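You operate a simulated robot arm through the tools that you are given. There is no shell and no other tool.

The job below is to be done with a simulated robot arm. You get a single attempt, and the scene is never put back.

## Task
Tighten the hinge screw of the wooden box, then put the wax tin in it.
Fine: use the nut driver and stand it back; shut the lid on the tin. Set down upright: nut driver.

It is judged by the outcome, as a careful person would: the job done as asked, and still so three seconds after it is handed in. It fails if anything else is knocked over, pushed out of place, dropped, spilled or broken. Lids that push on must go on centred and level and be pressed home; caps that screw on are set level and turned clockwise until they are tight.

## Robot
A 6-joint arm with a two-finger parallel gripper, fixed in place. Base frame: the origin is at the foot of the arm, x ahead of it, y to its left, z up; the work surface is at about z = 770. Units: mm, degrees, N and s.
With the tool pointing down near the work surface it reaches from about 400 to 860 mm from the base axis. Its first joint turns from -115.0 to 115.0 degrees. Payload 4.2 kg.
The tool frame sits at the grasp point between the pads (the TCP): z along the fingers, y along the line on which they close. The tips reach 23 mm beyond it. The gripper opens to 94 mm. The fingers are 38 mm wide and 10 mm thick; the gripper's body (54 by 96 mm) begins 39 mm behind the TCP.
Orientation is that of the tool frame in the base frame, as a unit quaternion [x, y, z, w]. With the fingers straight down and closing along the base's y, the tool's x points along the base's -x, its y along +y and its z along -z.

## Interface
- The arm moves only by the tool nudge_tool. Its argument "deltas" is a list of rows, each a list of 7 numbers: the shift along the tool's x, y, z in units of 30 mm (1.0 is 30 mm), then the turn, a rotation vector about the tool's x, y, z in units of 6 degrees (1.0 is 6 degrees), then the opening, from 0 (shut) to 1 (fully open). In form: [[x, y, z, rx, ry, rz, gripper], ...]. A call has 1 to 20 rows; each row shifts and turns the commanded pose from where the row before left it, along the tool's axes as they then stand. A call with a number of a shift or a turn outside -1 to 1 is refused whole. A row lasts 0.2 s, in which the tool goes at most 50 mm and 8.6 degrees; a call with a longer step from one row to the next is refused whole, and so is a gripper value outside its range. Where a pose cannot be reached the arm comes as near as it can. A force on the tool above 40 N (or 10 N above the force at the start of the call, whichever is more), or a blocked arm, ends the call early, and 0.2 s more pass. Each finger travels about 108 mm/s and halts on what it meets, pressing with about 30 N; the grip force reading is that of the motor and also rises with nothing between the fingers. The clock runs only during rows and for 0.2 s after the last one: add rows that do not move to give the fingers time. It gives the time, the measured TCP pose, the force on the tool (base axes), the opening and the grip force at its end, in the units of the frame above (readings bear some noise), with the torque about the TCP (base axes, N m) and any sound that the robot's microphone picked up.
- Cameras (640 x 400 px; columns grow to the right, rows downward): "scene" is fixed at [50.4, 649.4, 1395.4]; the picture's right is [-0.68, -0.74, 0.00], its down [-0.34, 0.32, -0.89] and it looks along [0.65, -0.60, -0.47] (base axes); focal length 332 px, centre (320, 200). "wrist" rides on the gripper at [86, 16, -75] in the tool frame; the picture's right is [-0.18, 0.98, 0.00], its down [-0.58, -0.11, -0.81] and it looks along [-0.79, -0.15, 0.59] (tool axes); focal length 243 px, centre (320, 200). There is no depth. A picture from a camera that has moved, and an enlarged one, comes with that camera's place and axes in the base frame and with its lens.
- snapshot(camera): a new picture of that camera. It takes no simulated time.
- move_column(by): slides the trunk up (or, below 0, down) by that many mm; the arm rides with it, the base frame stays. It gives what a move gives, with no picture.
- close_up(camera, box): a new picture of the part [left, top, right, bottom] of that camera's present view, enlarged. It takes no simulated time.
- finish_job(): hands the job in; it is judged then, once.

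Places have to be worked out from the pictures, the camera data and where the tool is seen. Open the gripper and draw the arm clear of the work before you hand the job in, unless the task says otherwise.

The tools are called after "Request:" as name(argument=value, ...) on one line, values as JSON. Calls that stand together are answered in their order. nudge_tool: Moves the arm, as the interface text tells. Its arguments: {"type":"object","properties":{"deltas":{"type":"array","items":{"type":"array","items":{"type":"number"}}}},"required":["deltas"]} The other tools are called the same way: move_column (by) slides the trunk up or down; snapshot (camera) takes a picture; close_up (camera, box) takes an enlarged picture of a part of a camera's view; finish_job () hands the job in.

At the start:

```text
clock: 0.0
tool_pos: [597.9, -82.9, 1109.5]
orientation: [-0.001, 1.0, 0.0, -0.001]
wrist_force: [0.5, -0.3, -0.2]
torque: [-0.01, -0.04, 0.01]
opening: 94.1
finger_force: 0.1
trunk travel left (down, up): [-775.0, 215.0]
```

scene: 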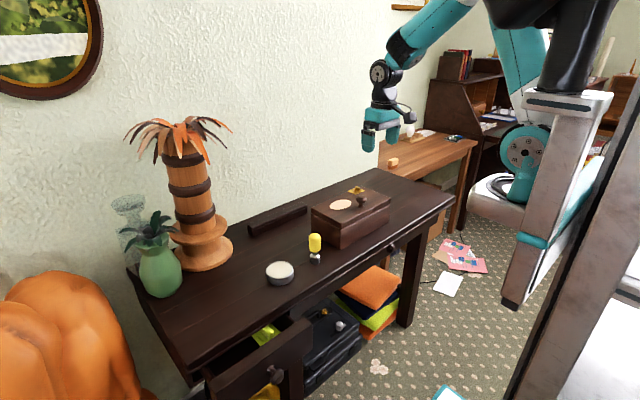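
wrist: 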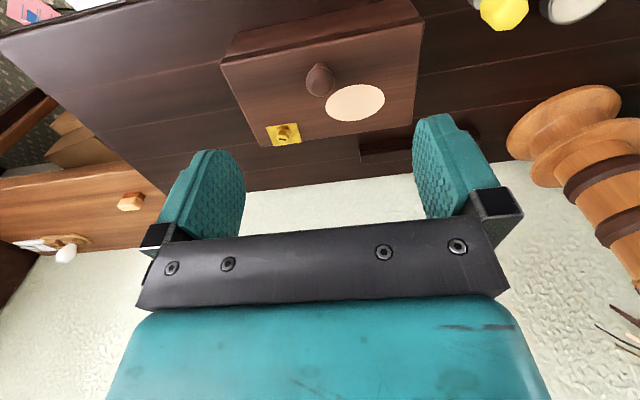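

I start by looking at the work more closely: the box, the nut driver (yellow handle), and the tin.

Request:
close_up(camera="scene", box=[290, 170, 410, 260])

Request:
close_up(camera="scene", box=[250, 215, 350, 300])

Request:
close_up(camera="wrist", box=[200, 0, 440, 160])

Request:
close_up(camera="wrist", box=[440, 0, 640, 130])

```text
4.44 times, centred on (350, 215) of scene
camera zoom: at [50.4, 649.4, 1395.4], right [-0.68, -0.74, 0.0], down [-0.34, 0.32, -0.89], along [0.65, -0.6, -0.47], focal length 1477 px, centre (187, 133)
```

zoom: 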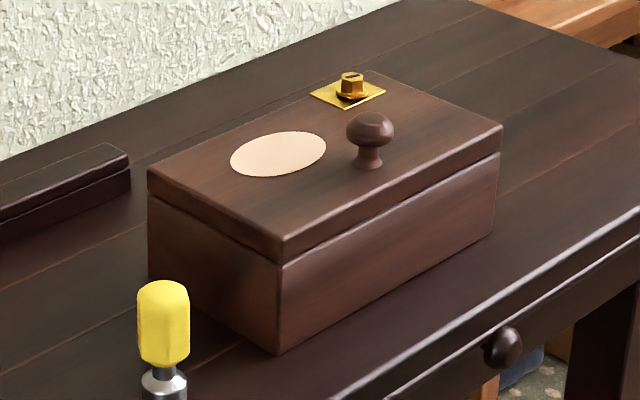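

```text
4.71 times, centred on (300, 258) of scene
camera zoom: at [50.4, 649.4, 1395.4], right [-0.68, -0.74, 0.0], down [-0.34, 0.32, -0.89], along [0.65, -0.6, -0.47], focal length 1564 px, centre (414, -71)
```

zoom: 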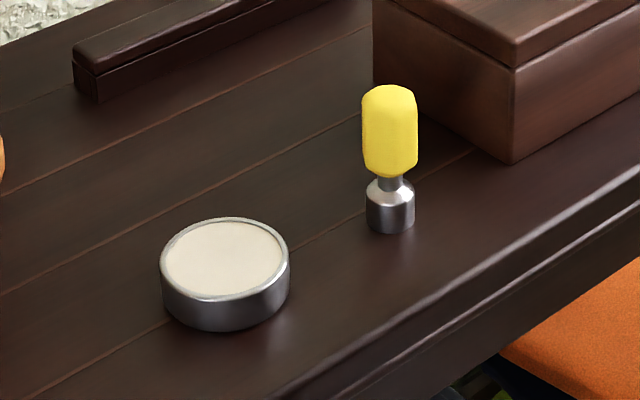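

```text
2.50 times, centred on (320, 80) of wrist
camera zoom: at [509.7, -68.0, 1184.8], right [0.18, 0.98, 0.0], down [0.58, -0.11, 0.81], along [0.79, -0.15, -0.59], focal length 606 px, centre (320, 500)
```

zoom: 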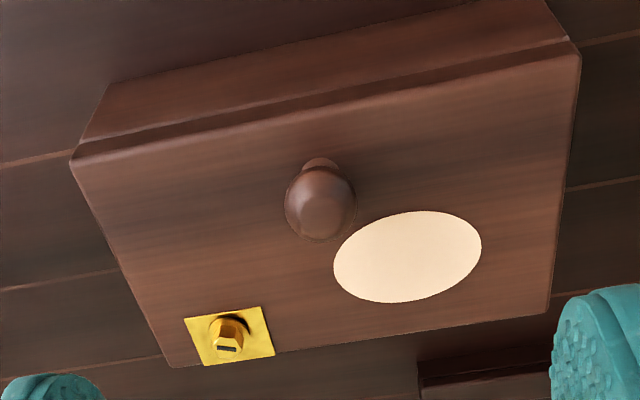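

```text
3.08 times, centred on (540, 65) of wrist
camera zoom: at [509.7, -68.0, 1184.8], right [0.18, 0.98, 0.0], down [0.58, -0.11, 0.81], along [0.79, -0.15, -0.59], focal length 746 px, centre (-357, 615)
```

zoom: 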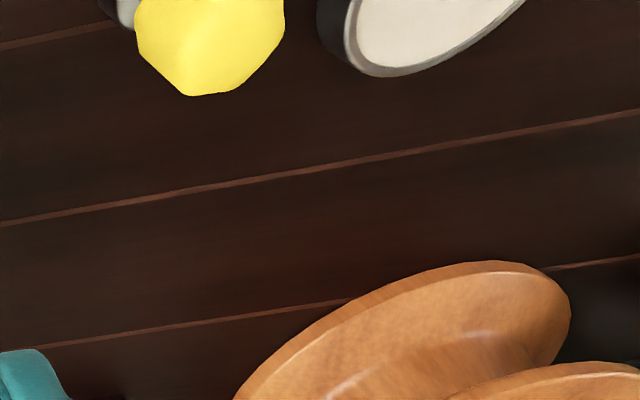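

The box sits with its sides along the base axes (x about 629–763, y about -216–30, top near z 863), and the brass screw is near (747, -174). I move the hand over the screw, well above it, to look closer.

Request:
nudge_tool(deltas=[[-0.62, -0.38, 0.45, 0, 0, 0, 1], [-0.62, -0.38, 0.45, 0, 0, 0, 1], [-0.62, -0.38, 0.45, 0, 0, 0, 1], [-0.62, -0.38, 0.45, 0, 0, 0, 1], [-0.62, -0.38, 0.45, 0, 0, 0, 1], [-0.62, -0.38, 0.45, 0, 0, 0, 1], [-0.62, -0.38, 0.45, 0, 0, 0, 1], [-0.62, -0.38, 0.45, 0, 0, 0, 1], [0, 0, 0, 0, 0, 0, 1]])

Request:
snapshot(camera="wrist")

Request:
snapshot(camera="scene")

```text
clock: 2.0
tool_pos: [746.3, -175.8, 1002.7]
orientation: [0.0, 1.0, 0.0, 0.0]
wrist_force: [-0.1, -0.5, 0.4]
torque: [0.0, -0.01, -0.01]
opening: 94.1
finger_force: 0.2
trunk travel left (down, up): [-775.0, 215.0]
```

```text
taken
camera wrist: at [659.3, -159.3, 1076.3], right [0.18, 0.98, 0.0], down [0.58, -0.11, 0.81], along [0.79, -0.15, -0.59], focal length 243 px, centre (320, 200)
```

wrist: 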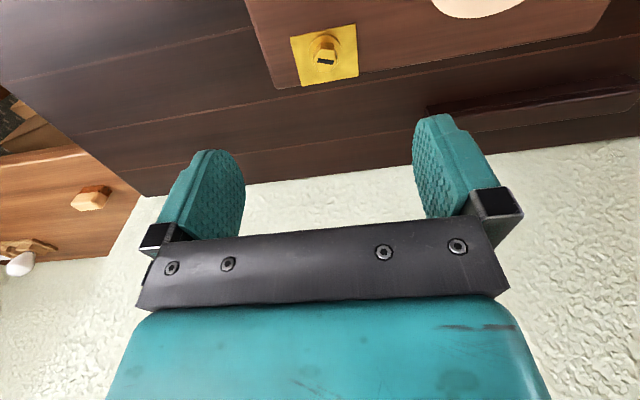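

```text
taken
```

scene: 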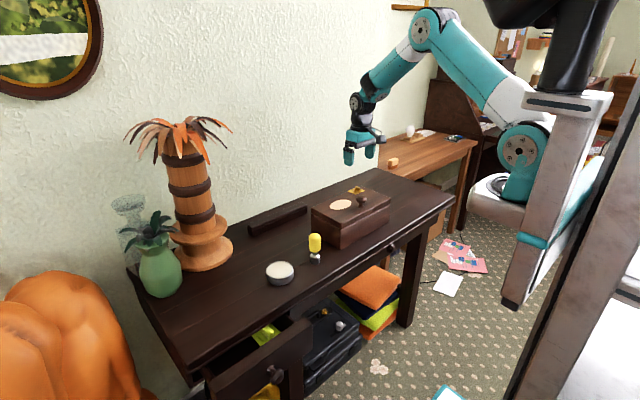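

Request:
close_up(camera="wrist", box=[280, 15, 376, 75])

Request:
close_up(camera="wrist", box=[240, 0, 640, 200])

Request:
close_up(camera="scene", box=[335, 125, 399, 205])

```text
6.67 times, centred on (328, 45) of wrist
camera zoom: at [659.3, -159.3, 1076.3], right [0.18, 0.98, 0.0], down [0.58, -0.11, 0.81], along [0.79, -0.15, -0.59], focal length 1618 px, centre (267, 1233)
```

zoom: 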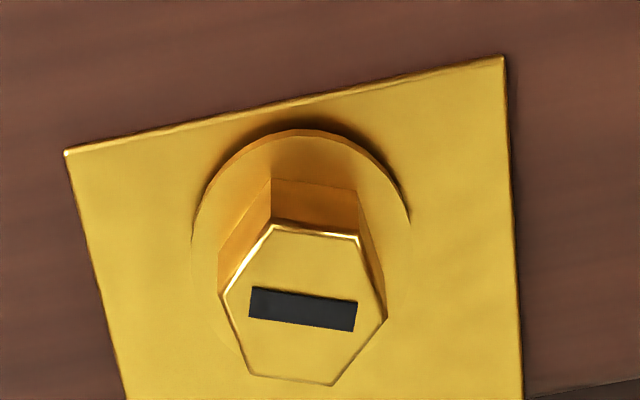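

```text
1.60 times, centred on (440, 100) of wrist
camera zoom: at [659.3, -159.3, 1076.3], right [0.18, 0.98, 0.0], down [0.58, -0.11, 0.81], along [0.79, -0.15, -0.59], focal length 388 px, centre (128, 360)
```

zoom: 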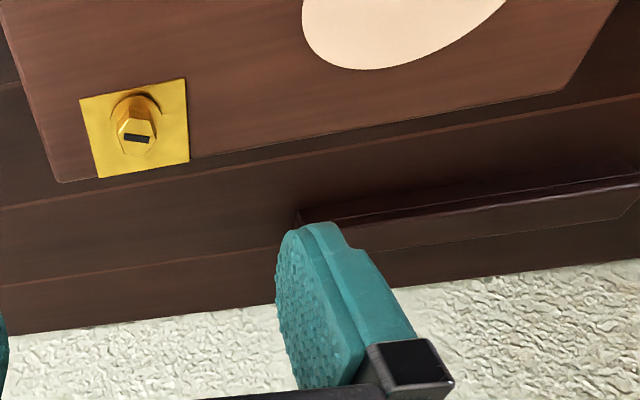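

```text
5.00 times, centred on (367, 165) of scene
camera zoom: at [50.4, 649.4, 1395.4], right [-0.68, -0.74, 0.0], down [-0.34, 0.32, -0.89], along [0.65, -0.6, -0.47], focal length 1662 px, centre (85, 375)
```

zoom: 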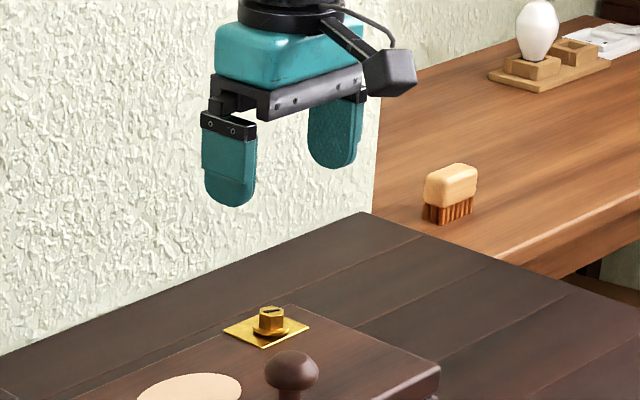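

The screw has a hex head (about 16 mm across flats, corners at about 11° modulo 60°) at about (743, -171), with its top near z 885. I turn the hand half a turn to view the box from behind and to test the wrist's range.

Request:
nudge_tool(deltas=[[0, 0, -0.3, 0, 0, 1, 1], [0, 0, -0.3, 0, 0, 1, 1], [0, 0, -0.3, 0, 0, 1, 1], [0, 0, -0.3, 0, 0, 1, 1], [0, 0, -0.3, 0, 0, 1, 1], [0, 0, 0, 0, 0, 1, 1], [0, 0, 0, 0, 0, 1, 1], [0, 0, 0, 0, 0, 1, 1], [0, 0, 0, 0, 0, 1, 1], [0, 0, 0, 0, 0, 1, 1], [0, 0, 0, 0, 0, 1, 1], [0, 0, 0, 0, 0, 1, 1], [0, 0, 0, 0, 0, 1, 1], [0, 0, 0, 0, 0, 1, 1], [0, 0, 0, 0, 0, 1, 1], [0, 0, 0, 0, 0, 1, 1], [0, 0, 0, 0, 0, 1, 1], [0, 0, 0, 0, 0, 1, 1], [0, 0, 0, 0, 0, 1, 1], [0, 0, 0, 0, 0, 1, 1]])

Request:
snapshot(camera="wrist")

```text
clock: 6.2
tool_pos: [745.5, -175.3, 1047.1]
orientation: [0.866, 0.499, 0.0, 0.001]
wrist_force: [0.2, 0.0, -0.2]
torque: [-0.01, -0.02, -0.01]
opening: 93.7
finger_force: 0.0
trunk travel left (down, up): [-775.0, 215.0]
```

```text
taken
camera wrist: at [802.7, -108.9, 1121.8], right [0.76, -0.65, 0.0], down [-0.39, -0.45, 0.81], along [-0.53, -0.61, -0.59], focal length 243 px, centre (320, 200)
```

wrist: 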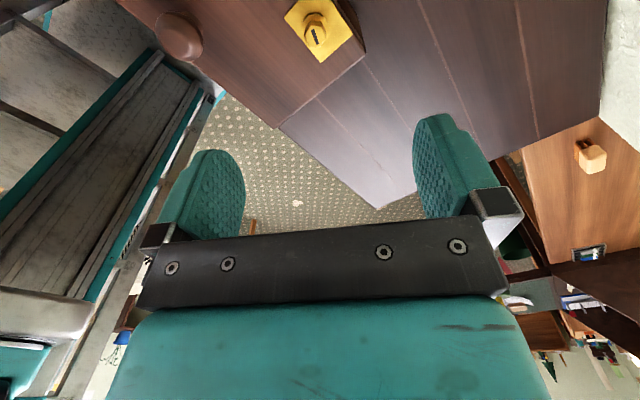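

The wrist turned 120° freely. I continue another 60° and shift toward the box middle to see the back edge.

Request:
nudge_tool(deltas=[[0, 0, 0, 0, 0, 1, 1], [0, 0, 0, 0, 0, 1, 1], [0, 0, 0, 0, 0, 1, 1], [0, 0, 0, 0, 0, 1, 1], [0, 0, 0, 0, 0, 1, 1], [0, 0, 0, 0, 0, 1, 1], [0, 0, 0, 0, 0, 1, 1], [0, 0, 0, 0, 0, 1, 1], [0, 0, 0, 0, 0, 1, 1], [0, 0, 0, 0, 0, 1, 1], [0.7, -0.3, 0, 0, 0, 0, 1], [0.7, -0.3, 0, 0, 0, 0, 1], [0, 0, 0, 0, 0, 0, 1]])

Request:
snapshot(camera="wrist")

Request:
close_up(camera="wrist", box=[160, 0, 480, 200])

```text
clock: 9.0
tool_pos: [789.4, -166.5, 1047.5]
orientation: [1.0, 0.004, -0.002, 0.003]
wrist_force: [0.5, -0.1, 1.0]
torque: [-0.02, 0.02, -0.02]
opening: 94.1
finger_force: 0.1
out of reach, approached as far as the arm can: row 12
trunk travel left (down, up): [-775.0, 215.0]
```

```text
taken
camera wrist: at [874.2, -181.4, 1122.2], right [-0.18, -0.98, 0.01], down [-0.58, 0.11, 0.81], along [-0.79, 0.14, -0.59], focal length 243 px, centre (320, 200)
```

wrist: 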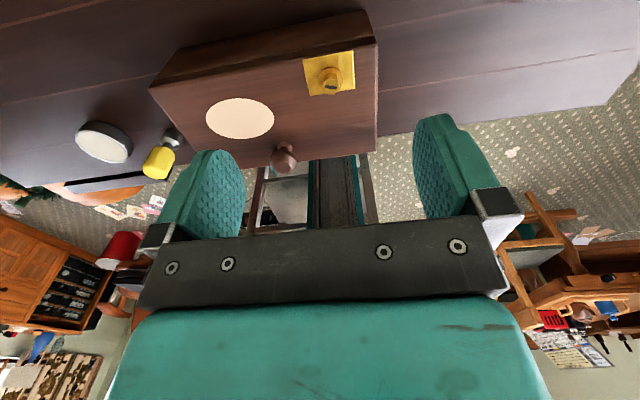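

```text
2.00 times, centred on (320, 100) of wrist
camera zoom: at [874.2, -181.4, 1122.2], right [-0.18, -0.98, 0.01], down [-0.58, 0.11, 0.81], along [-0.79, 0.14, -0.59], focal length 485 px, centre (320, 400)
```

zoom: 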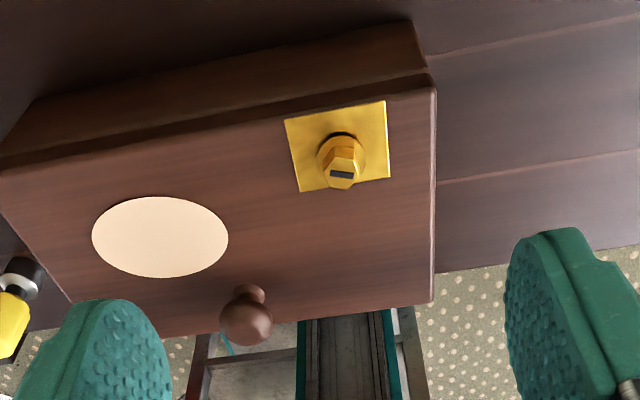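

From behind there is no visible hinge barrel; knob at the front centre suggests that the lid lifts about its back edge. I now carry the hand over to the nut driver at about (634, 132), staying high, and then turn it back.

Request:
nudge_tool(deltas=[[-0.43, -0.83, 0, 0, 0, 0, 1], [-0.43, -0.83, 0, 0, 0, 0, 1], [-0.43, -0.83, 0, 0, 0, 0, 1], [-0.43, -0.83, 0, 0, 0, 0, 1], [-0.43, -0.83, 0, 0, 0, 0, 1], [-0.43, -0.83, 0, 0, 0, 0, 1], [-0.43, -0.83, 0, 0, 0, 0, 1], [-0.43, -0.83, 0, 0, 0, 0, 1], [-0.43, -0.83, 0, 0, 0, 0, 1], [-0.43, -0.83, 0, 0, 0, 0, 1], [-0.43, -0.83, 0, 0, 0, 0, 1], [-0.43, -0.83, 0, 0, 0, 0, 1], [0, 0, 0, 0, 0, 0, 1]])

Request:
snapshot(camera="wrist")

Request:
snapshot(camera="scene")

```text
clock: 11.8
tool_pos: [612.5, -147.4, 1053.1]
orientation: [1.0, 0.003, 0.0, 0.0]
wrist_force: [0.3, 0.7, -0.3]
torque: [-0.04, 0.01, 0.02]
opening: 94.0
finger_force: 0.0
out of reach, approached as far as the arm can: row 1, 2, 3, 4, 5, 6, 7, 8, 9, 10, 11, 12
trunk travel left (down, up): [-775.0, 215.0]
```

```text
taken
camera wrist: at [697.5, -164.3, 1128.7], right [-0.18, -0.98, 0.0], down [-0.58, 0.1, 0.81], along [-0.79, 0.14, -0.59], focal length 243 px, centre (320, 200)
```

wrist: 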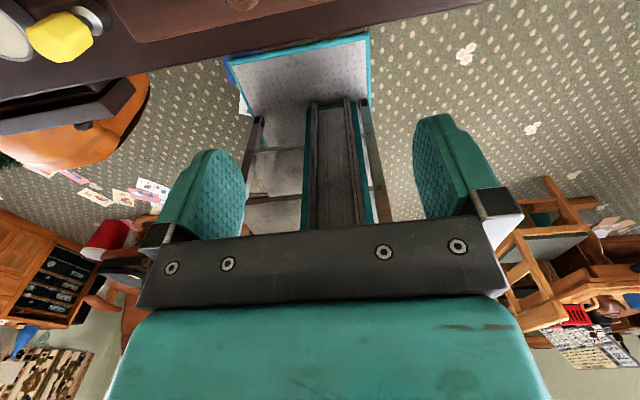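

```text
taken
```

scene: 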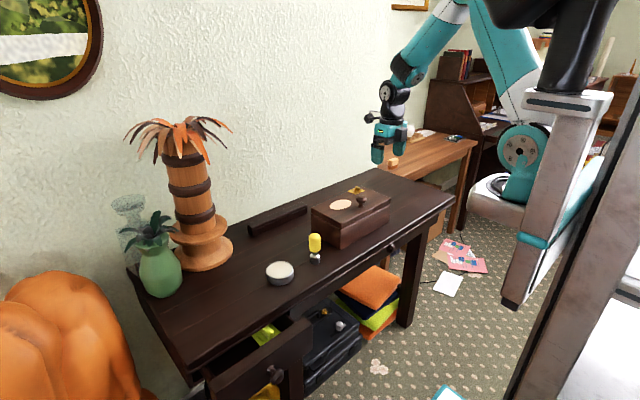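

Moving left is limited by the wrist joint at this half-turn. I turn the hand back counter-clockwise and check where it ends up.

Request:
nudge_tool(deltas=[[0, 0, 0, 0, 0, -1, 1], [0, 0, 0, 0, 0, -1, 1], [0, 0, 0, 0, 0, -1, 1], [0, 0, 0, 0, 0, -1, 1], [0, 0, 0, 0, 0, -1, 1], [0, 0, 0, 0, 0, -1, 1], [0, 0, 0, 0, 0, -1, 1], [0, 0, 0, 0, 0, -1, 1], [0, 0, 0, 0, 0, -1, 1], [0, 0, 0, 0, 0, -1, 1], [0, 0, 0, 0, 0, -1, 1], [0, 0, 0, 0, 0, -1, 1], [0, 0, 0, 0, 0, -1, 1], [0, 0, 0, 0, 0, -1, 1], [0, 0, 0, 0, 0, -1, 1], [0, 0, 0, 0, 0, 0, 1], [0, 0, 0, 0, 0, 0, 1]])

```text
clock: 15.4
tool_pos: [612.4, -149.0, 1052.5]
orientation: [0.707, 0.707, 0.0, 0.0]
wrist_force: [0.3, -0.4, 0.5]
torque: [0.03, -0.06, -0.01]
opening: 94.0
finger_force: 0.1
trunk travel left (down, up): [-775.0, 215.0]
```

Commands restart from the measured pose, good. I finish turning back to nominal.

Request:
nudge_tool(deltas=[[0, 0, 0, 0, 0, -1, 1], [0, 0, 0, 0, 0, -1, 1], [0, 0, 0, 0, 0, -1, 1], [0, 0, 0, 0, 0, -1, 1], [0, 0, 0, 0, 0, -1, 1], [0, 0, 0, 0, 0, -1, 1], [0, 0, 0, 0, 0, -1, 1], [0, 0, 0, 0, 0, -1, 1], [0, 0, 0, 0, 0, -1, 1], [0, 0, 0, 0, 0, -1, 1], [0, 0, 0, 0, 0, -1, 1], [0, 0, 0, 0, 0, -1, 1], [0, 0, 0, 0, 0, -1, 1], [0, 0, 0, 0, 0, -1, 1], [0, 0, 0, 0, 0, -1, 1], [0, 0, 0, 0, 0, 0, 1]])

Request:
nudge_tool(deltas=[[-0.06, 0.78, 0.2, 0, 0, 0, 1], [-0.06, 0.78, 0.2, 0, 0, 0, 1], [-0.06, 0.78, 0.2, 0, 0, 0, 1], [-0.06, 0.78, 0.2, 0, 0, 0, 1], [-0.06, 0.78, 0.2, 0, 0, 0, 1], [-0.06, 0.78, 0.2, 0, 0, 0, 1], [-0.06, 0.78, 0.2, 0, 0, 0, 1], [-0.06, 0.78, 0.2, 0, 0, 0, 1], [-0.06, 0.78, 0.2, 0, 0, 0, 1], [-0.06, 0.78, 0.2, 0, 0, 0, 1], [-0.06, 0.78, 0.2, 0, 0, 0, 1], [-0.06, 0.78, 0.2, 0, 0, 0, 1], [0, 0, 0, 0, 0, 0, 1]])

Request:
snapshot(camera="wrist")

Request:
snapshot(camera="scene")

```text
clock: 18.8
tool_pos: [612.8, -147.9, 1052.0]
orientation: [-0.001, 1.0, 0.0, -0.001]
wrist_force: [0.2, -0.2, 0.3]
torque: [0.02, -0.01, 0.01]
opening: 93.7
finger_force: 0.1
trunk travel left (down, up): [-775.0, 215.0]
```

```text
clock: 21.6
tool_pos: [634.0, 133.5, 981.1]
orientation: [0.0, 1.0, 0.0, 0.0]
wrist_force: [0.9, 0.1, -0.5]
torque: [-0.01, -0.01, -0.01]
opening: 94.1
finger_force: 0.0
trunk travel left (down, up): [-775.0, 215.0]
```

```text
taken
camera wrist: at [547.3, 149.6, 1056.2], right [0.18, 0.98, 0.0], down [0.58, -0.11, 0.81], along [0.79, -0.15, -0.59], focal length 243 px, centre (320, 200)
```

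wrist: 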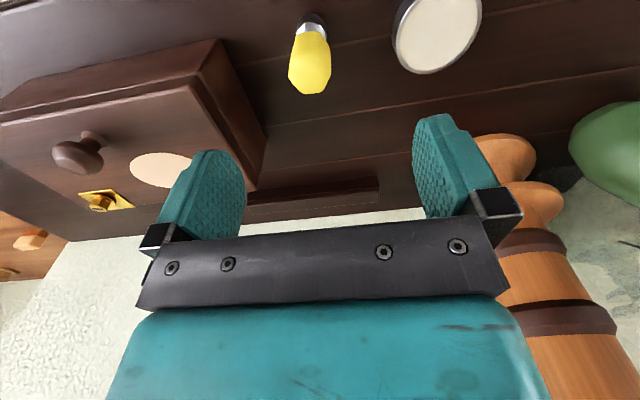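

```text
taken
```

scene: 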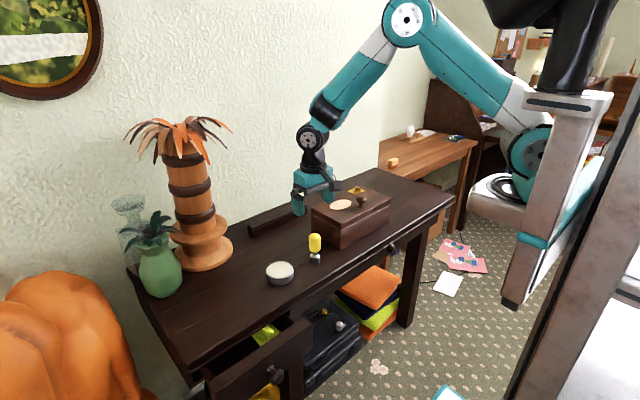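

The hand now hangs above the driver; I enlarge the wrist view to fix the driver's axis and the handle facets.

Request:
close_up(camera="wrist", box=[270, 0, 366, 60])

Request:
close_up(camera="wrist", box=[270, 45, 366, 105])

Request:
close_up(camera="wrist", box=[376, 0, 504, 80])

```text
6.67 times, centred on (318, 30) of wrist
camera zoom: at [547.3, 149.6, 1056.2], right [0.18, 0.98, 0.0], down [0.58, -0.11, 0.81], along [0.79, -0.15, -0.59], focal length 1618 px, centre (333, 1333)
```

zoom: 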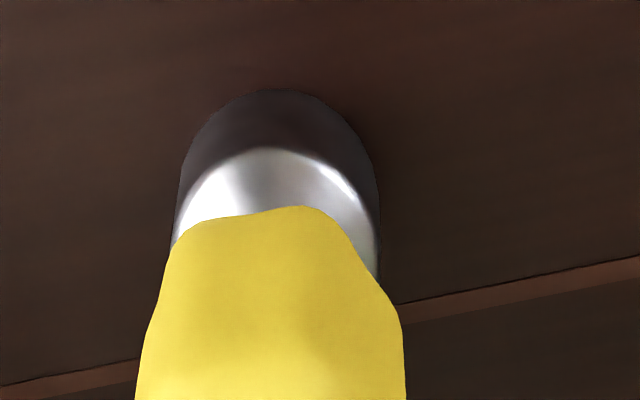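

```text
6.67 times, centred on (318, 75) of wrist
camera zoom: at [547.3, 149.6, 1056.2], right [0.18, 0.98, 0.0], down [0.58, -0.11, 0.81], along [0.79, -0.15, -0.59], focal length 1618 px, centre (333, 1033)
```

zoom: 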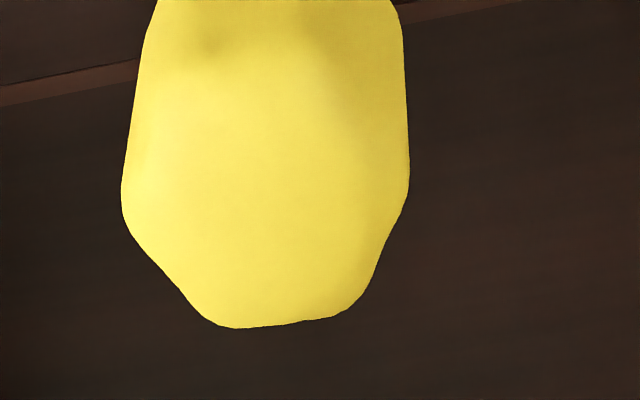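

```text
5.00 times, centred on (440, 40) of wrist
camera zoom: at [547.3, 149.6, 1056.2], right [0.18, 0.98, 0.0], down [0.58, -0.11, 0.81], along [0.79, -0.15, -0.59], focal length 1213 px, centre (-280, 1000)
```

zoom: 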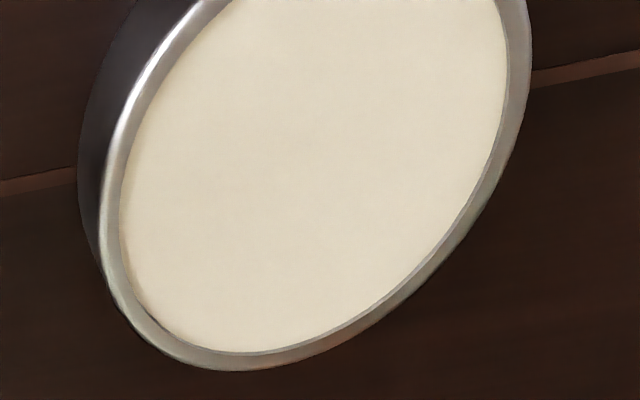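

By the wrist view the driver's axis stands near (641, 123). I check the handle's facet directions with a strong enlargement from the scene camera.

Request:
close_up(camera="scene", box=[302, 228, 328, 268])

Request:
close_up(camera="scene", box=[300, 228, 332, 248])

```text
10.00 times, centred on (315, 248) of scene
camera zoom: at [50.4, 649.4, 1395.4], right [-0.68, -0.74, 0.0], down [-0.34, 0.32, -0.89], along [0.65, -0.6, -0.47], focal length 3323 px, centre (370, -280)
```

zoom: 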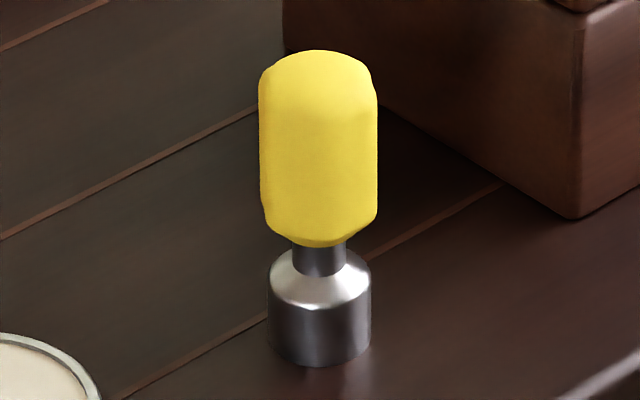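

```text
16.00 times, centred on (316, 238) of scene
camera zoom: at [50.4, 649.4, 1395.4], right [-0.68, -0.74, 0.0], down [-0.34, 0.32, -0.89], along [0.65, -0.6, -0.47], focal length 5317 px, centre (384, -408)
```

zoom: 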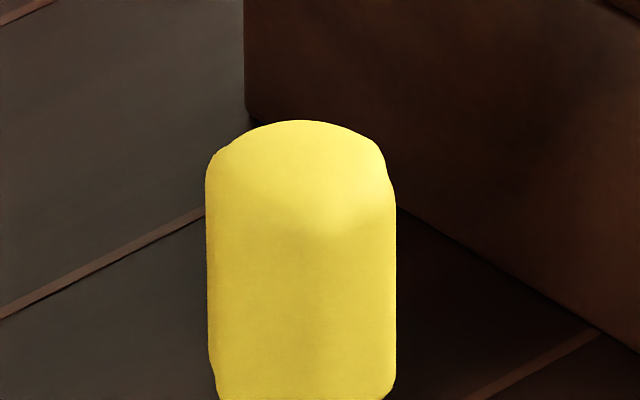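

I move over (641, 123) and lower to about 60 mm above the handle top for a closer view.

Request:
nudge_tool(deltas=[[-0.12, -0.17, 0.8, 0, 0, 0, 1], [-0.12, -0.17, 0.8, 0, 0, 0, 1], [0, 0, 0.27, 0, 0, 0, 1], [0, 0, 0, 0, 0, 0, 1]])

Request:
close_up(camera="wrist", box=[240, 30, 400, 130])

Request:
snapshot(camera="wrist")

```text
clock: 22.6
tool_pos: [640.5, 123.6, 925.4]
orientation: [0.0, 1.0, 0.0, 0.0]
wrist_force: [0.3, 0.3, -1.1]
torque: [0.0, 0.02, 0.0]
opening: 94.1
finger_force: 0.0
trunk travel left (down, up): [-775.0, 215.0]
```

```text
4.00 times, centred on (320, 80) of wrist
camera zoom: at [552.9, 139.3, 1000.1], right [0.18, 0.98, 0.0], down [0.58, -0.11, 0.81], along [0.79, -0.15, -0.59], focal length 970 px, centre (320, 680)
```

zoom: 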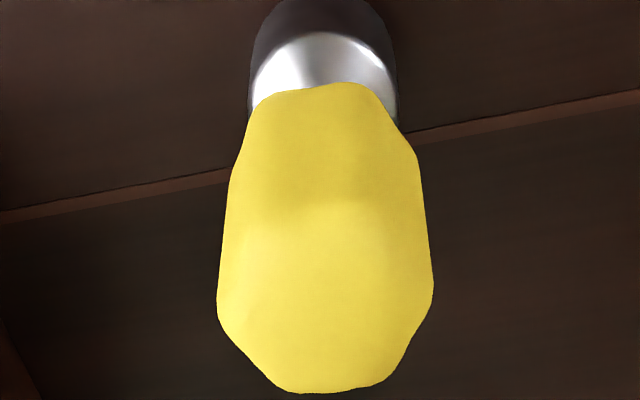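

```text
taken
camera wrist: at [552.9, 139.3, 1000.1], right [0.18, 0.98, 0.0], down [0.58, -0.11, 0.81], along [0.79, -0.15, -0.59], focal length 243 px, centre (320, 200)
```

wrist: 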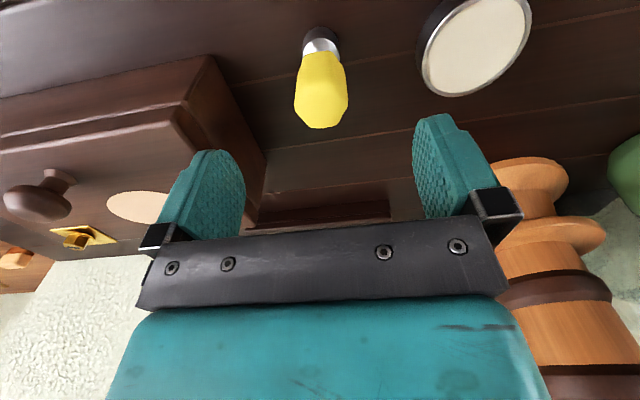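

The handle is a rounded hexagon with flats facing about 116°, 56° and -4°, axis at about (639.5, 123.5). I turn the hand 25.7° counter-clockwise so the pads meet two flats, and lower around the handle.

Request:
nudge_tool(deltas=[[0.03, 0, 0, 0, 0, -0.86, 0.85], [0, 0, 0, 0, 0, -0.86, 0.7], [0, 0, 0, 0, 0, -0.86, 0.7], [0, 0, 0, 0, 0, -0.85, 0.7], [0, 0, 0, 0, 0, -0.85, 0.7], [0, 0, 0.73, 0, 0, 0, 0.7], [0, 0, 0.73, 0, 0, 0, 0.7], [0, 0, 0.73, 0, 0, 0, 0.7], [0, 0, 0.72, 0, 0, 0, 0.7], [0, 0, 0, 0, 0, 0, 0.7]])

Request:
snapshot(camera="wrist")

Request:
close_up(camera="scene", box=[274, 200, 354, 280])

```text
clock: 24.8
tool_pos: [638.3, 122.1, 835.1]
orientation: [-0.222, 0.975, -0.001, 0.0]
wrist_force: [0.5, -0.2, 0.0]
torque: [0.02, -0.03, 0.0]
opening: 66.0
finger_force: 0.2
trunk travel left (down, up): [-775.0, 215.0]
```

```text
taken
camera wrist: at [552.4, 99.4, 911.4], right [-0.26, 0.97, 0.0], down [0.57, 0.15, 0.81], along [0.78, 0.21, -0.59], focal length 243 px, centre (320, 200)
```

wrist: 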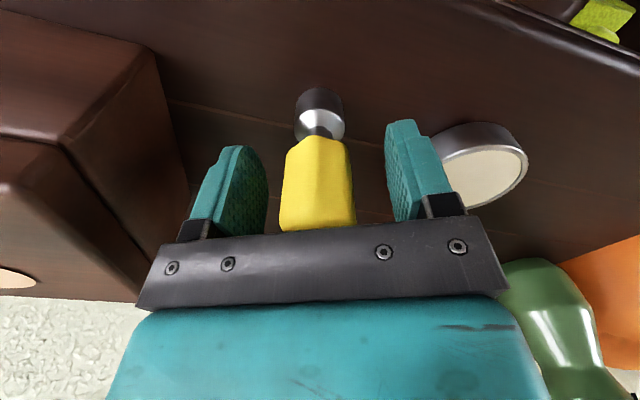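

```text
5.00 times, centred on (314, 240) of scene
camera zoom: at [50.4, 649.4, 1395.4], right [-0.68, -0.74, 0.0], down [-0.34, 0.32, -0.89], along [0.65, -0.6, -0.47], focal length 1662 px, centre (350, 0)
```

zoom: 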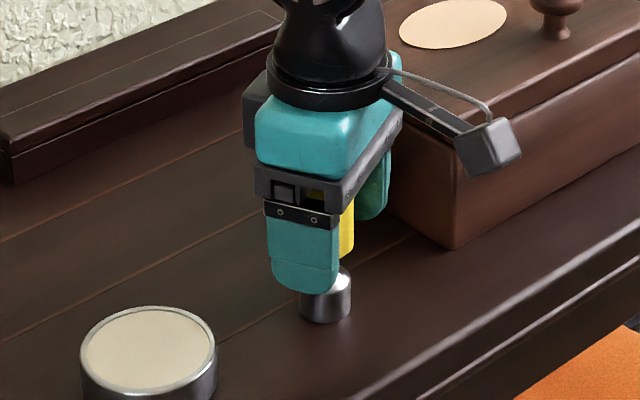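

The driver is centred between the pads. I close on it.

Request:
nudge_tool(deltas=[[0, 0, 0, 0, 0, 0, 0.5], [0, 0, 0, 0, 0, 0, 0.4], [0, 0, 0, 0, 0, 0, 0.3], [0, 0, 0, 0, 0, 0, 0.2], [0, 0, 0, 0, 0, 0, 0.2], [0, 0, 0, 0, 0, 0, 0.2]])

Request:
snapshot(camera="wrist")

Request:
close_up(camera="scene", box=[274, 200, 354, 280])

```text
clock: 26.2
tool_pos: [639.1, 123.2, 837.2]
orientation: [-0.223, 0.975, 0.0, 0.0]
wrist_force: [0.2, -0.3, 0.0]
torque: [-0.08, -0.03, -0.01]
opening: 33.2
finger_force: 29.7
trunk travel left (down, up): [-775.0, 215.0]
```

```text
taken
camera wrist: at [552.4, 99.5, 911.6], right [-0.26, 0.97, 0.0], down [0.57, 0.15, 0.81], along [0.78, 0.21, -0.59], focal length 243 px, centre (320, 200)
```

wrist: 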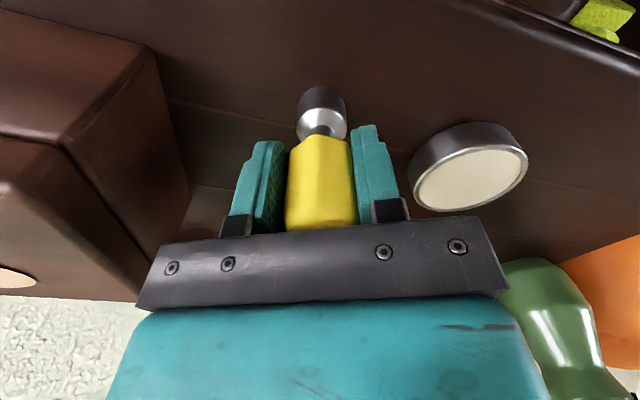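

```text
5.00 times, centred on (314, 240) of scene
camera zoom: at [50.4, 649.4, 1395.4], right [-0.68, -0.74, 0.0], down [-0.34, 0.32, -0.89], along [0.65, -0.6, -0.47], focal length 1662 px, centre (350, 0)
```

zoom: 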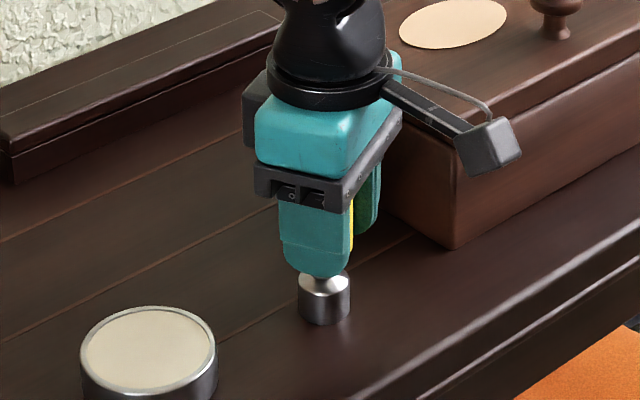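

Gripped on the flats (33 mm), with the tool at z 837 when the socket stands on the table. I lift straight up, then draw back a bit so I can tilt the driver to show its bore to the scene camera.

Request:
nudge_tool(deltas=[[0, 0, -0.3, 0, 0, 0, 0.2], [0, 0, -0.7, 0, 0, 0, 0.2], [0, 0, -1, 0, 0, 0, 0.2], [0, 0, -1, 0, 0, 0, 0.2], [0, 0, -1, 0, 0, 0, 0.2], [0, 0, -1, 0, 0, 0, 0.2], [0, 0, -1, 0, 0, 0, 0.2], [0, 0, -1, 0, 0, 0, 0.2], [0, 0, -1, 0, 0, 0, 0.2], [0.4, 0, -1, 0, 0, 0, 0.2], [0.4, 0, -1, 0, 0, 0, 0.2], [0.4, 0, -1, 0, 0, 0, 0.2], [0.4, 0, -1, 0, 0, 0, 0.2], [0.4, 0, -1, 0, 0, 0, 0.2], [0, 0, 0, 0, 0, 0, 0.2]])

Request:
snapshot(camera="scene")

```text
clock: 29.4
tool_pos: [587.3, 96.2, 1226.2]
orientation: [-0.222, 0.975, 0.0, 0.0]
wrist_force: [0.7, -0.1, -1.0]
torque: [-0.02, 0.0, 0.02]
opening: 33.4
finger_force: 30.3
trunk travel left (down, up): [-775.0, 215.0]
```

```text
taken
```

scene: 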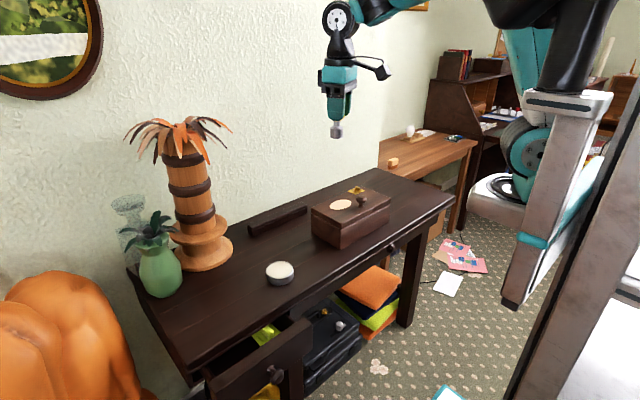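

The driver is held steady. I tilt the tool about 42° toward the scene camera to look into the socket.

Request:
nudge_tool(deltas=[[0, 0, 0, -0.95, 0.28, 0, 0.2], [0, 0, 0, -0.95, 0.28, 0, 0.2], [0, 0, 0, -0.95, 0.28, 0, 0.2], [0, 0, 0, -0.95, 0.28, 0, 0.2], [0, 0, 0, -0.95, 0.28, 0, 0.2], [0, 0, 0, -0.95, 0.28, 0, 0.2], [0, 0, 0, -0.95, 0.28, 0, 0.2], [0, 0, 0, 0, 0, 0, 0.2]])

Request:
close_up(camera="scene", box=[300, 80, 396, 140])

```text
clock: 31.2
tool_pos: [585.1, 96.6, 1226.5]
orientation: [-0.208, 0.912, 0.31, -0.173]
wrist_force: [-0.1, -0.6, -0.6]
torque: [-0.01, -0.03, 0.01]
opening: 33.1
finger_force: 30.3
trunk travel left (down, up): [-775.0, 215.0]
```

```text
6.67 times, centred on (348, 110) of scene
camera zoom: at [50.4, 649.4, 1395.4], right [-0.68, -0.74, 0.0], down [-0.34, 0.32, -0.89], along [0.65, -0.6, -0.47], focal length 2215 px, centre (133, 800)
```

zoom: 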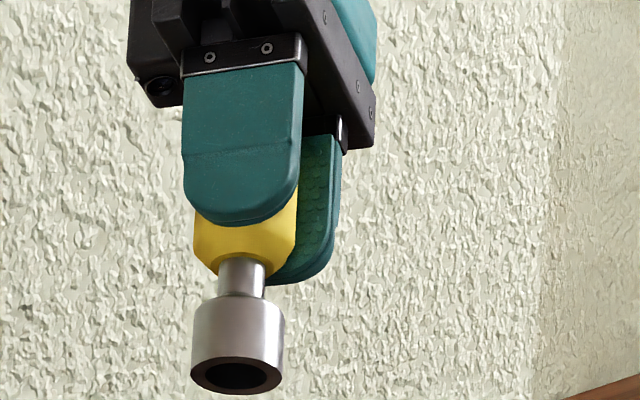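

The bore is just coming into view. I enlarge it more strongly.

Request:
close_up(camera="scene", box=[327, 130, 343, 140])

Request:
nudge_tool(deltas=[[0, 0, 0, -0.95, 0.28, 0, 0.2], [0, 0, 0, -0.95, 0.28, 0, 0.2], [0, 0, 0, -0.95, 0.28, 0, 0.2], [0, 0, 0, -0.95, 0.28, 0, 0.2], [0, 0, 0, 0, 0, 0, 0.2]])

Request:
close_up(camera="scene", box=[310, 110, 358, 140])

```text
16.00 times, centred on (335, 135) of scene
camera zoom: at [50.4, 649.4, 1395.4], right [-0.68, -0.74, 0.0], down [-0.34, 0.32, -0.89], along [0.65, -0.6, -0.47], focal length 5317 px, centre (80, 1240)
```

zoom: 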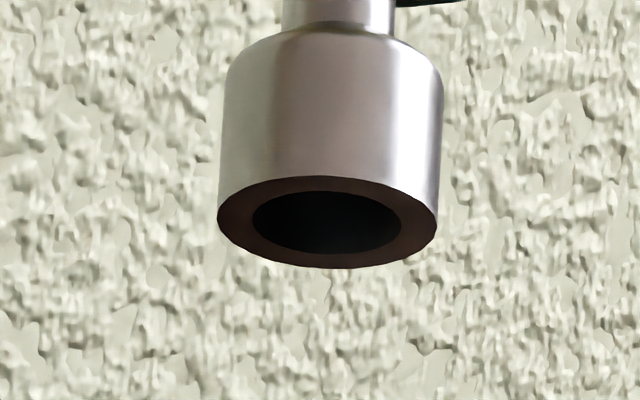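

```text
clock: 32.4
tool_pos: [524.2, 108.8, 1157.6]
orientation: [-0.188, 0.821, 0.471, -0.263]
wrist_force: [0.4, 0.1, -1.5]
torque: [0.0, -0.02, -0.03]
opening: 33.2
finger_force: 29.6
out of reach, approached as far as the arm can: row 1, 2, 3, 4
trunk travel left (down, up): [-775.0, 215.0]
```

```text
13.33 times, centred on (334, 125) of scene
camera zoom: at [50.4, 649.4, 1395.4], right [-0.68, -0.74, 0.0], down [-0.34, 0.32, -0.89], along [0.65, -0.6, -0.47], focal length 4430 px, centre (133, 1200)
```

zoom: 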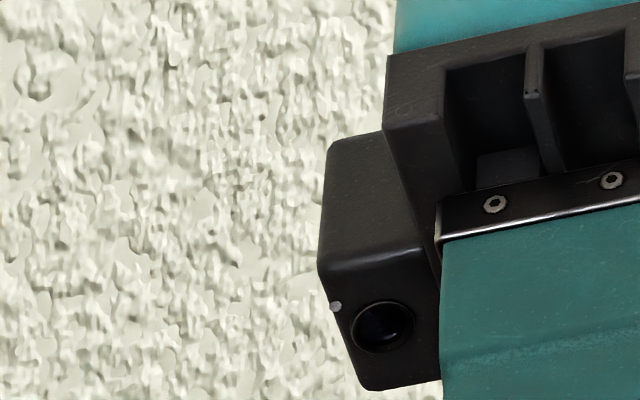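

The bore appears round, about 19.5 mm wide, slightly bigger than the hex's corners. I look at the present view for confirmation.

Request:
snapshot(camera="scene")

Request:
close_up(camera="scene", box=[320, 140, 368, 170])

```text
taken
```

scene: 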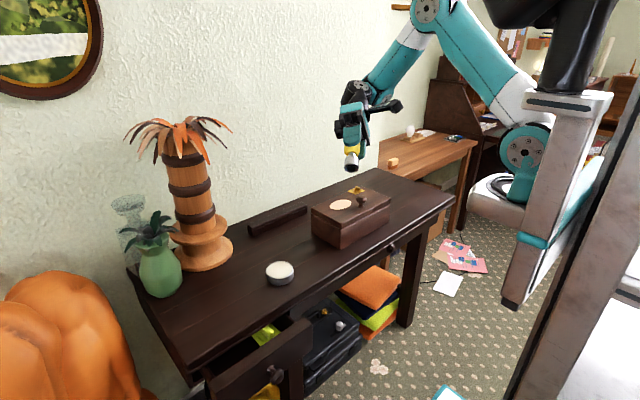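

```text
13.33 times, centred on (344, 155) of scene
camera zoom: at [50.4, 649.4, 1395.4], right [-0.68, -0.74, 0.0], down [-0.34, 0.32, -0.89], along [0.65, -0.6, -0.47], focal length 4430 px, centre (0, 800)
```

zoom: 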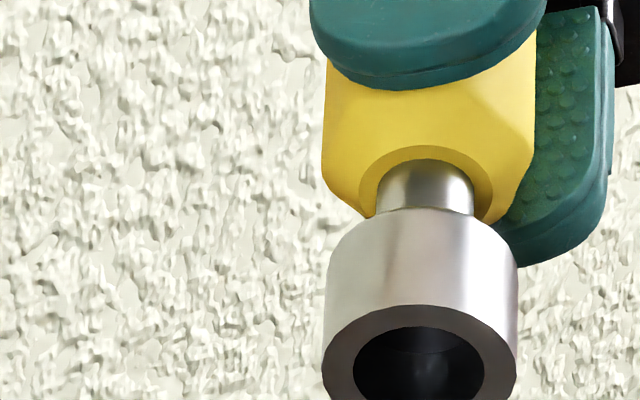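

The bore is plainly round inside, so only centring matters. I tilt the tool back upright.

Request:
nudge_tool(deltas=[[0, 0, 0, 0.95, -0.28, 0, 0.2], [0, 0, 0, 0.95, -0.28, 0, 0.2], [0, 0, 0, 0.95, -0.28, 0, 0.2], [0, 0, 0, 0.95, -0.28, 0, 0.2], [0, 0, 0, 0.95, -0.28, 0, 0.2], [0, 0, 0, 0.95, -0.28, 0, 0.2], [0, 0, 0, 0.95, -0.28, 0, 0.2], [0, 0, 0, 0.95, -0.28, 0, 0.2], [0, 0, 0, 0.95, -0.28, 0, 0.2], [0, 0, 0, 0.95, -0.28, 0, 0.2], [0, 0, 0, 0.95, -0.28, 0, 0.2], [0, 0, 0, 0, 0, 0, 0.2]])

```text
clock: 35.0
tool_pos: [524.6, 108.3, 1158.1]
orientation: [-0.222, 0.975, 0.0, 0.0]
wrist_force: [-1.2, 0.4, -1.2]
torque: [0.0, 0.02, 0.01]
opening: 33.2
finger_force: 30.1
trunk travel left (down, up): [-775.0, 215.0]
```

Upright again. I move to hover over the screw at (743, -171) with the socket about 45 mm above its head.

Request:
nudge_tool(deltas=[[-0.18, -0.825, 0.2, 0, 0, 0, 0.2], [-0.18, -0.825, 0.2, 0, 0, 0, 0.2], [-0.18, -0.825, 0.2, 0, 0, 0, 0.2], [-0.18, -0.825, 0.2, 0, 0, 0, 0.2], [-0.18, -0.825, 0.2, 0, 0, 0, 0.2], [-0.18, -0.825, 0.2, 0, 0, 0, 0.2], [-0.18, -0.825, 0.2, 0, 0, 0, 0.2], [-0.18, -0.825, 0.3, 0, 0, 0, 0.2], [-0.18, -0.825, 0.4, 0, 0, 0, 0.2], [-0.18, -0.825, 0.5, 0, 0, 0, 0.2], [-0.18, -0.825, 0.6, 0, 0, 0, 0.2], [-0.18, -0.825, 0.6, 0, 0, 0, 0.2], [-0.18, -0.825, 0.7, 0, 0, 0, 0.2], [-0.18, -0.825, 0.77, 0, 0, 0, 0.2], [0, 0, 0, 0, 0, 0, 0.2]])

Request:
snapshot(camera="wrist")

Request:
close_up(camera="wrist", box=[256, 50, 384, 130])

Request:
close_up(camera="scene", box=[325, 140, 389, 200])

```text
clock: 38.2
tool_pos: [741.7, -172.8, 999.1]
orientation: [-0.221, 0.975, 0.0, 0.0]
wrist_force: [-0.4, -0.2, -1.8]
torque: [0.0, 0.01, -0.01]
opening: 33.2
finger_force: 30.1
trunk travel left (down, up): [-775.0, 215.0]
```

```text
taken
camera wrist: at [656.4, -196.3, 1073.7], right [-0.26, 0.97, 0.0], down [0.57, 0.15, 0.81], along [0.78, 0.21, -0.59], focal length 243 px, centre (320, 200)
```

wrist: 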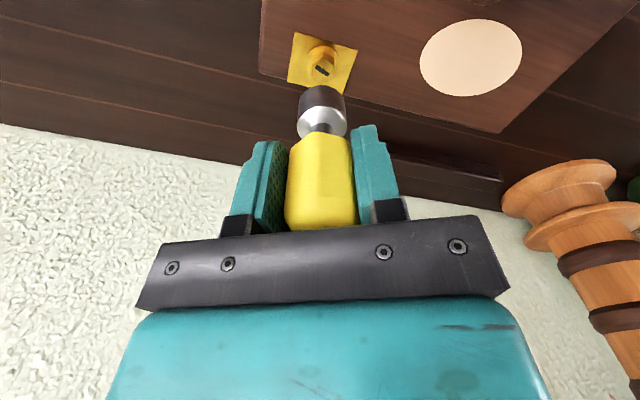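

```text
5.00 times, centred on (320, 90) of wrist
camera zoom: at [656.4, -196.3, 1073.7], right [-0.26, 0.97, 0.0], down [0.57, 0.15, 0.81], along [0.78, 0.21, -0.59], focal length 1213 px, centre (320, 750)
```

zoom: 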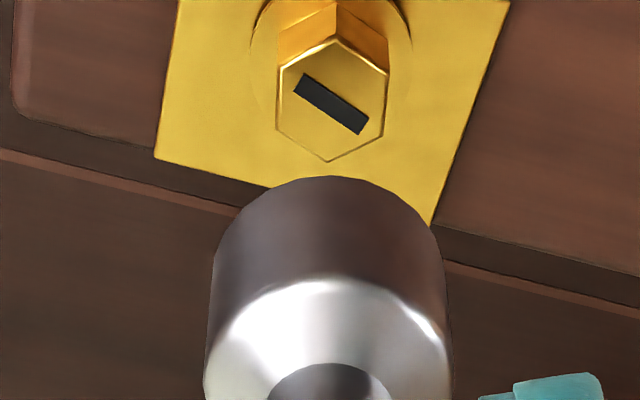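

```text
6.67 times, centred on (357, 170) of scene
camera zoom: at [50.4, 649.4, 1395.4], right [-0.68, -0.74, 0.0], down [-0.34, 0.32, -0.89], along [0.65, -0.6, -0.47], focal length 2215 px, centre (73, 400)
```

zoom: 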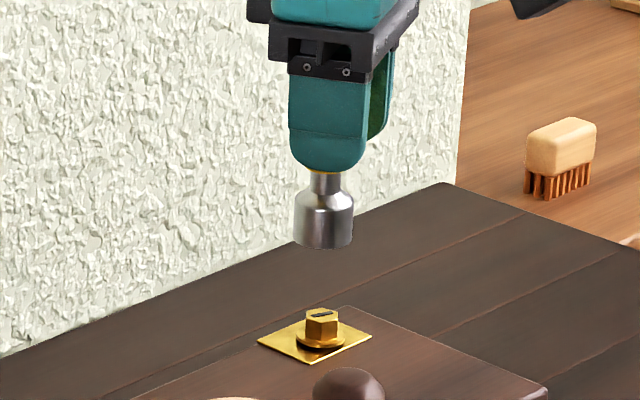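

The socket and screw are nearly in line; the socket seems about 2 mm too far in x. I turn the hand 60° counter-clockwise (winding up for tightening) and measure the screw from another side.

Request:
nudge_tool(deltas=[[0, 0, 0, 0, 0, -1, 0.2], [0, 0, 0, 0, 0, -1, 0.2], [0, 0, 0, 0, 0, -1, 0.2], [0, 0, 0, 0, 0, -1, 0.2], [0, 0, 0, 0, 0, -1, 0.2], [0, 0, 0, 0, 0, -1, 0.2], [0, 0, 0, 0, 0, -1, 0.2], [0, 0, 0, 0, 0, -1, 0.2], [0, 0, 0, 0, 0, -1, 0.2], [0, 0, 0, 0, 0, -1, 0.2], [0, 0, 0, 0, 0, 0, 0.2]])

Request:
close_up(camera="wrist", box=[272, 50, 368, 110])

Request:
close_up(camera="scene", box=[341, 155, 373, 195])

```text
clock: 40.6
tool_pos: [741.7, -171.2, 999.8]
orientation: [-0.681, 0.733, 0.001, 0.001]
wrist_force: [-0.2, -0.1, -1.5]
torque: [0.0, 0.05, -0.01]
opening: 33.3
finger_force: 29.7
trunk travel left (down, up): [-775.0, 215.0]
```

```text
6.67 times, centred on (320, 80) of wrist
camera zoom: at [718.7, -256.5, 1074.3], right [-0.97, 0.26, 0.0], down [0.15, 0.57, 0.81], along [0.21, 0.78, -0.59], focal length 1618 px, centre (320, 1000)
```

zoom: 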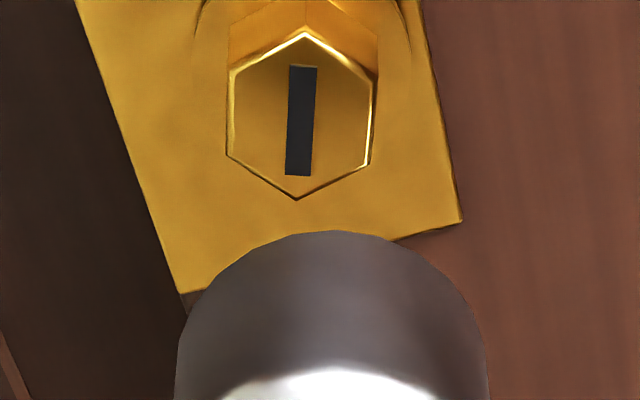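

```text
10.00 times, centred on (357, 175) of scene
camera zoom: at [50.4, 649.4, 1395.4], right [-0.68, -0.74, 0.0], down [-0.34, 0.32, -0.89], along [0.65, -0.6, -0.47], focal length 3323 px, centre (-50, 450)
```

zoom: 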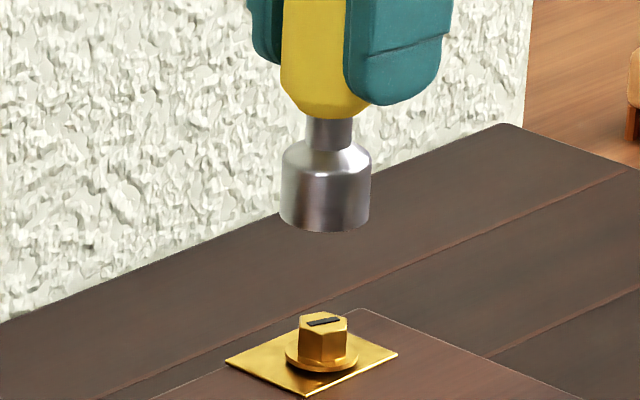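

The screw and socket readings together suggest the driver sits about 6 mm off the tool axis along tool x. I turn another 60° to check this with the scene camera.

Request:
nudge_tool(deltas=[[0, 0, 0, 0, 0, -1, 0.2], [0, 0, 0, 0, 0, -1, 0.2], [0, 0, 0, 0, 0, -1, 0.2], [0, 0, 0, 0, 0, -1, 0.2], [0, 0, 0, 0, 0, -1, 0.2], [0, 0, 0, 0, 0, -1, 0.2], [0, 0, 0, 0, 0, -1, 0.2], [0, 0, 0, 0, 0, -1, 0.2], [0, 0, 0, 0, 0, -1, 0.2], [0, 0, 0, 0, 0, -1, 0.2], [0, 0, 0, 0, 0, 0, 0.2]])

Request:
close_up(camera="wrist", box=[272, 50, 368, 110])

Request:
close_up(camera="scene", box=[341, 155, 373, 195])

```text
clock: 43.0
tool_pos: [743.1, -170.4, 999.3]
orientation: [0.956, -0.294, 0.0, -0.001]
wrist_force: [0.2, -0.3, -1.1]
torque: [-0.03, 0.02, 0.0]
opening: 33.2
finger_force: 29.7
trunk travel left (down, up): [-775.0, 215.0]
```

```text
6.67 times, centred on (320, 80) of wrist
camera zoom: at [803.4, -233.7, 1074.0], right [-0.71, -0.71, 0.0], down [-0.42, 0.42, 0.81], along [-0.57, 0.57, -0.59], focal length 1618 px, centre (320, 1000)
```

zoom: 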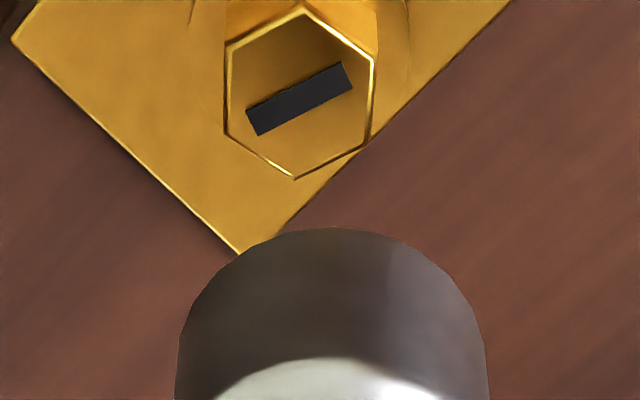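

```text
10.00 times, centred on (357, 175) of scene
camera zoom: at [50.4, 649.4, 1395.4], right [-0.68, -0.74, 0.0], down [-0.34, 0.32, -0.89], along [0.65, -0.6, -0.47], focal length 3323 px, centre (-50, 450)
```

zoom: 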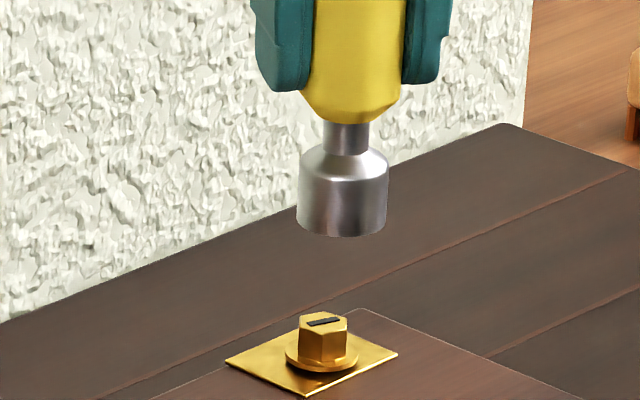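

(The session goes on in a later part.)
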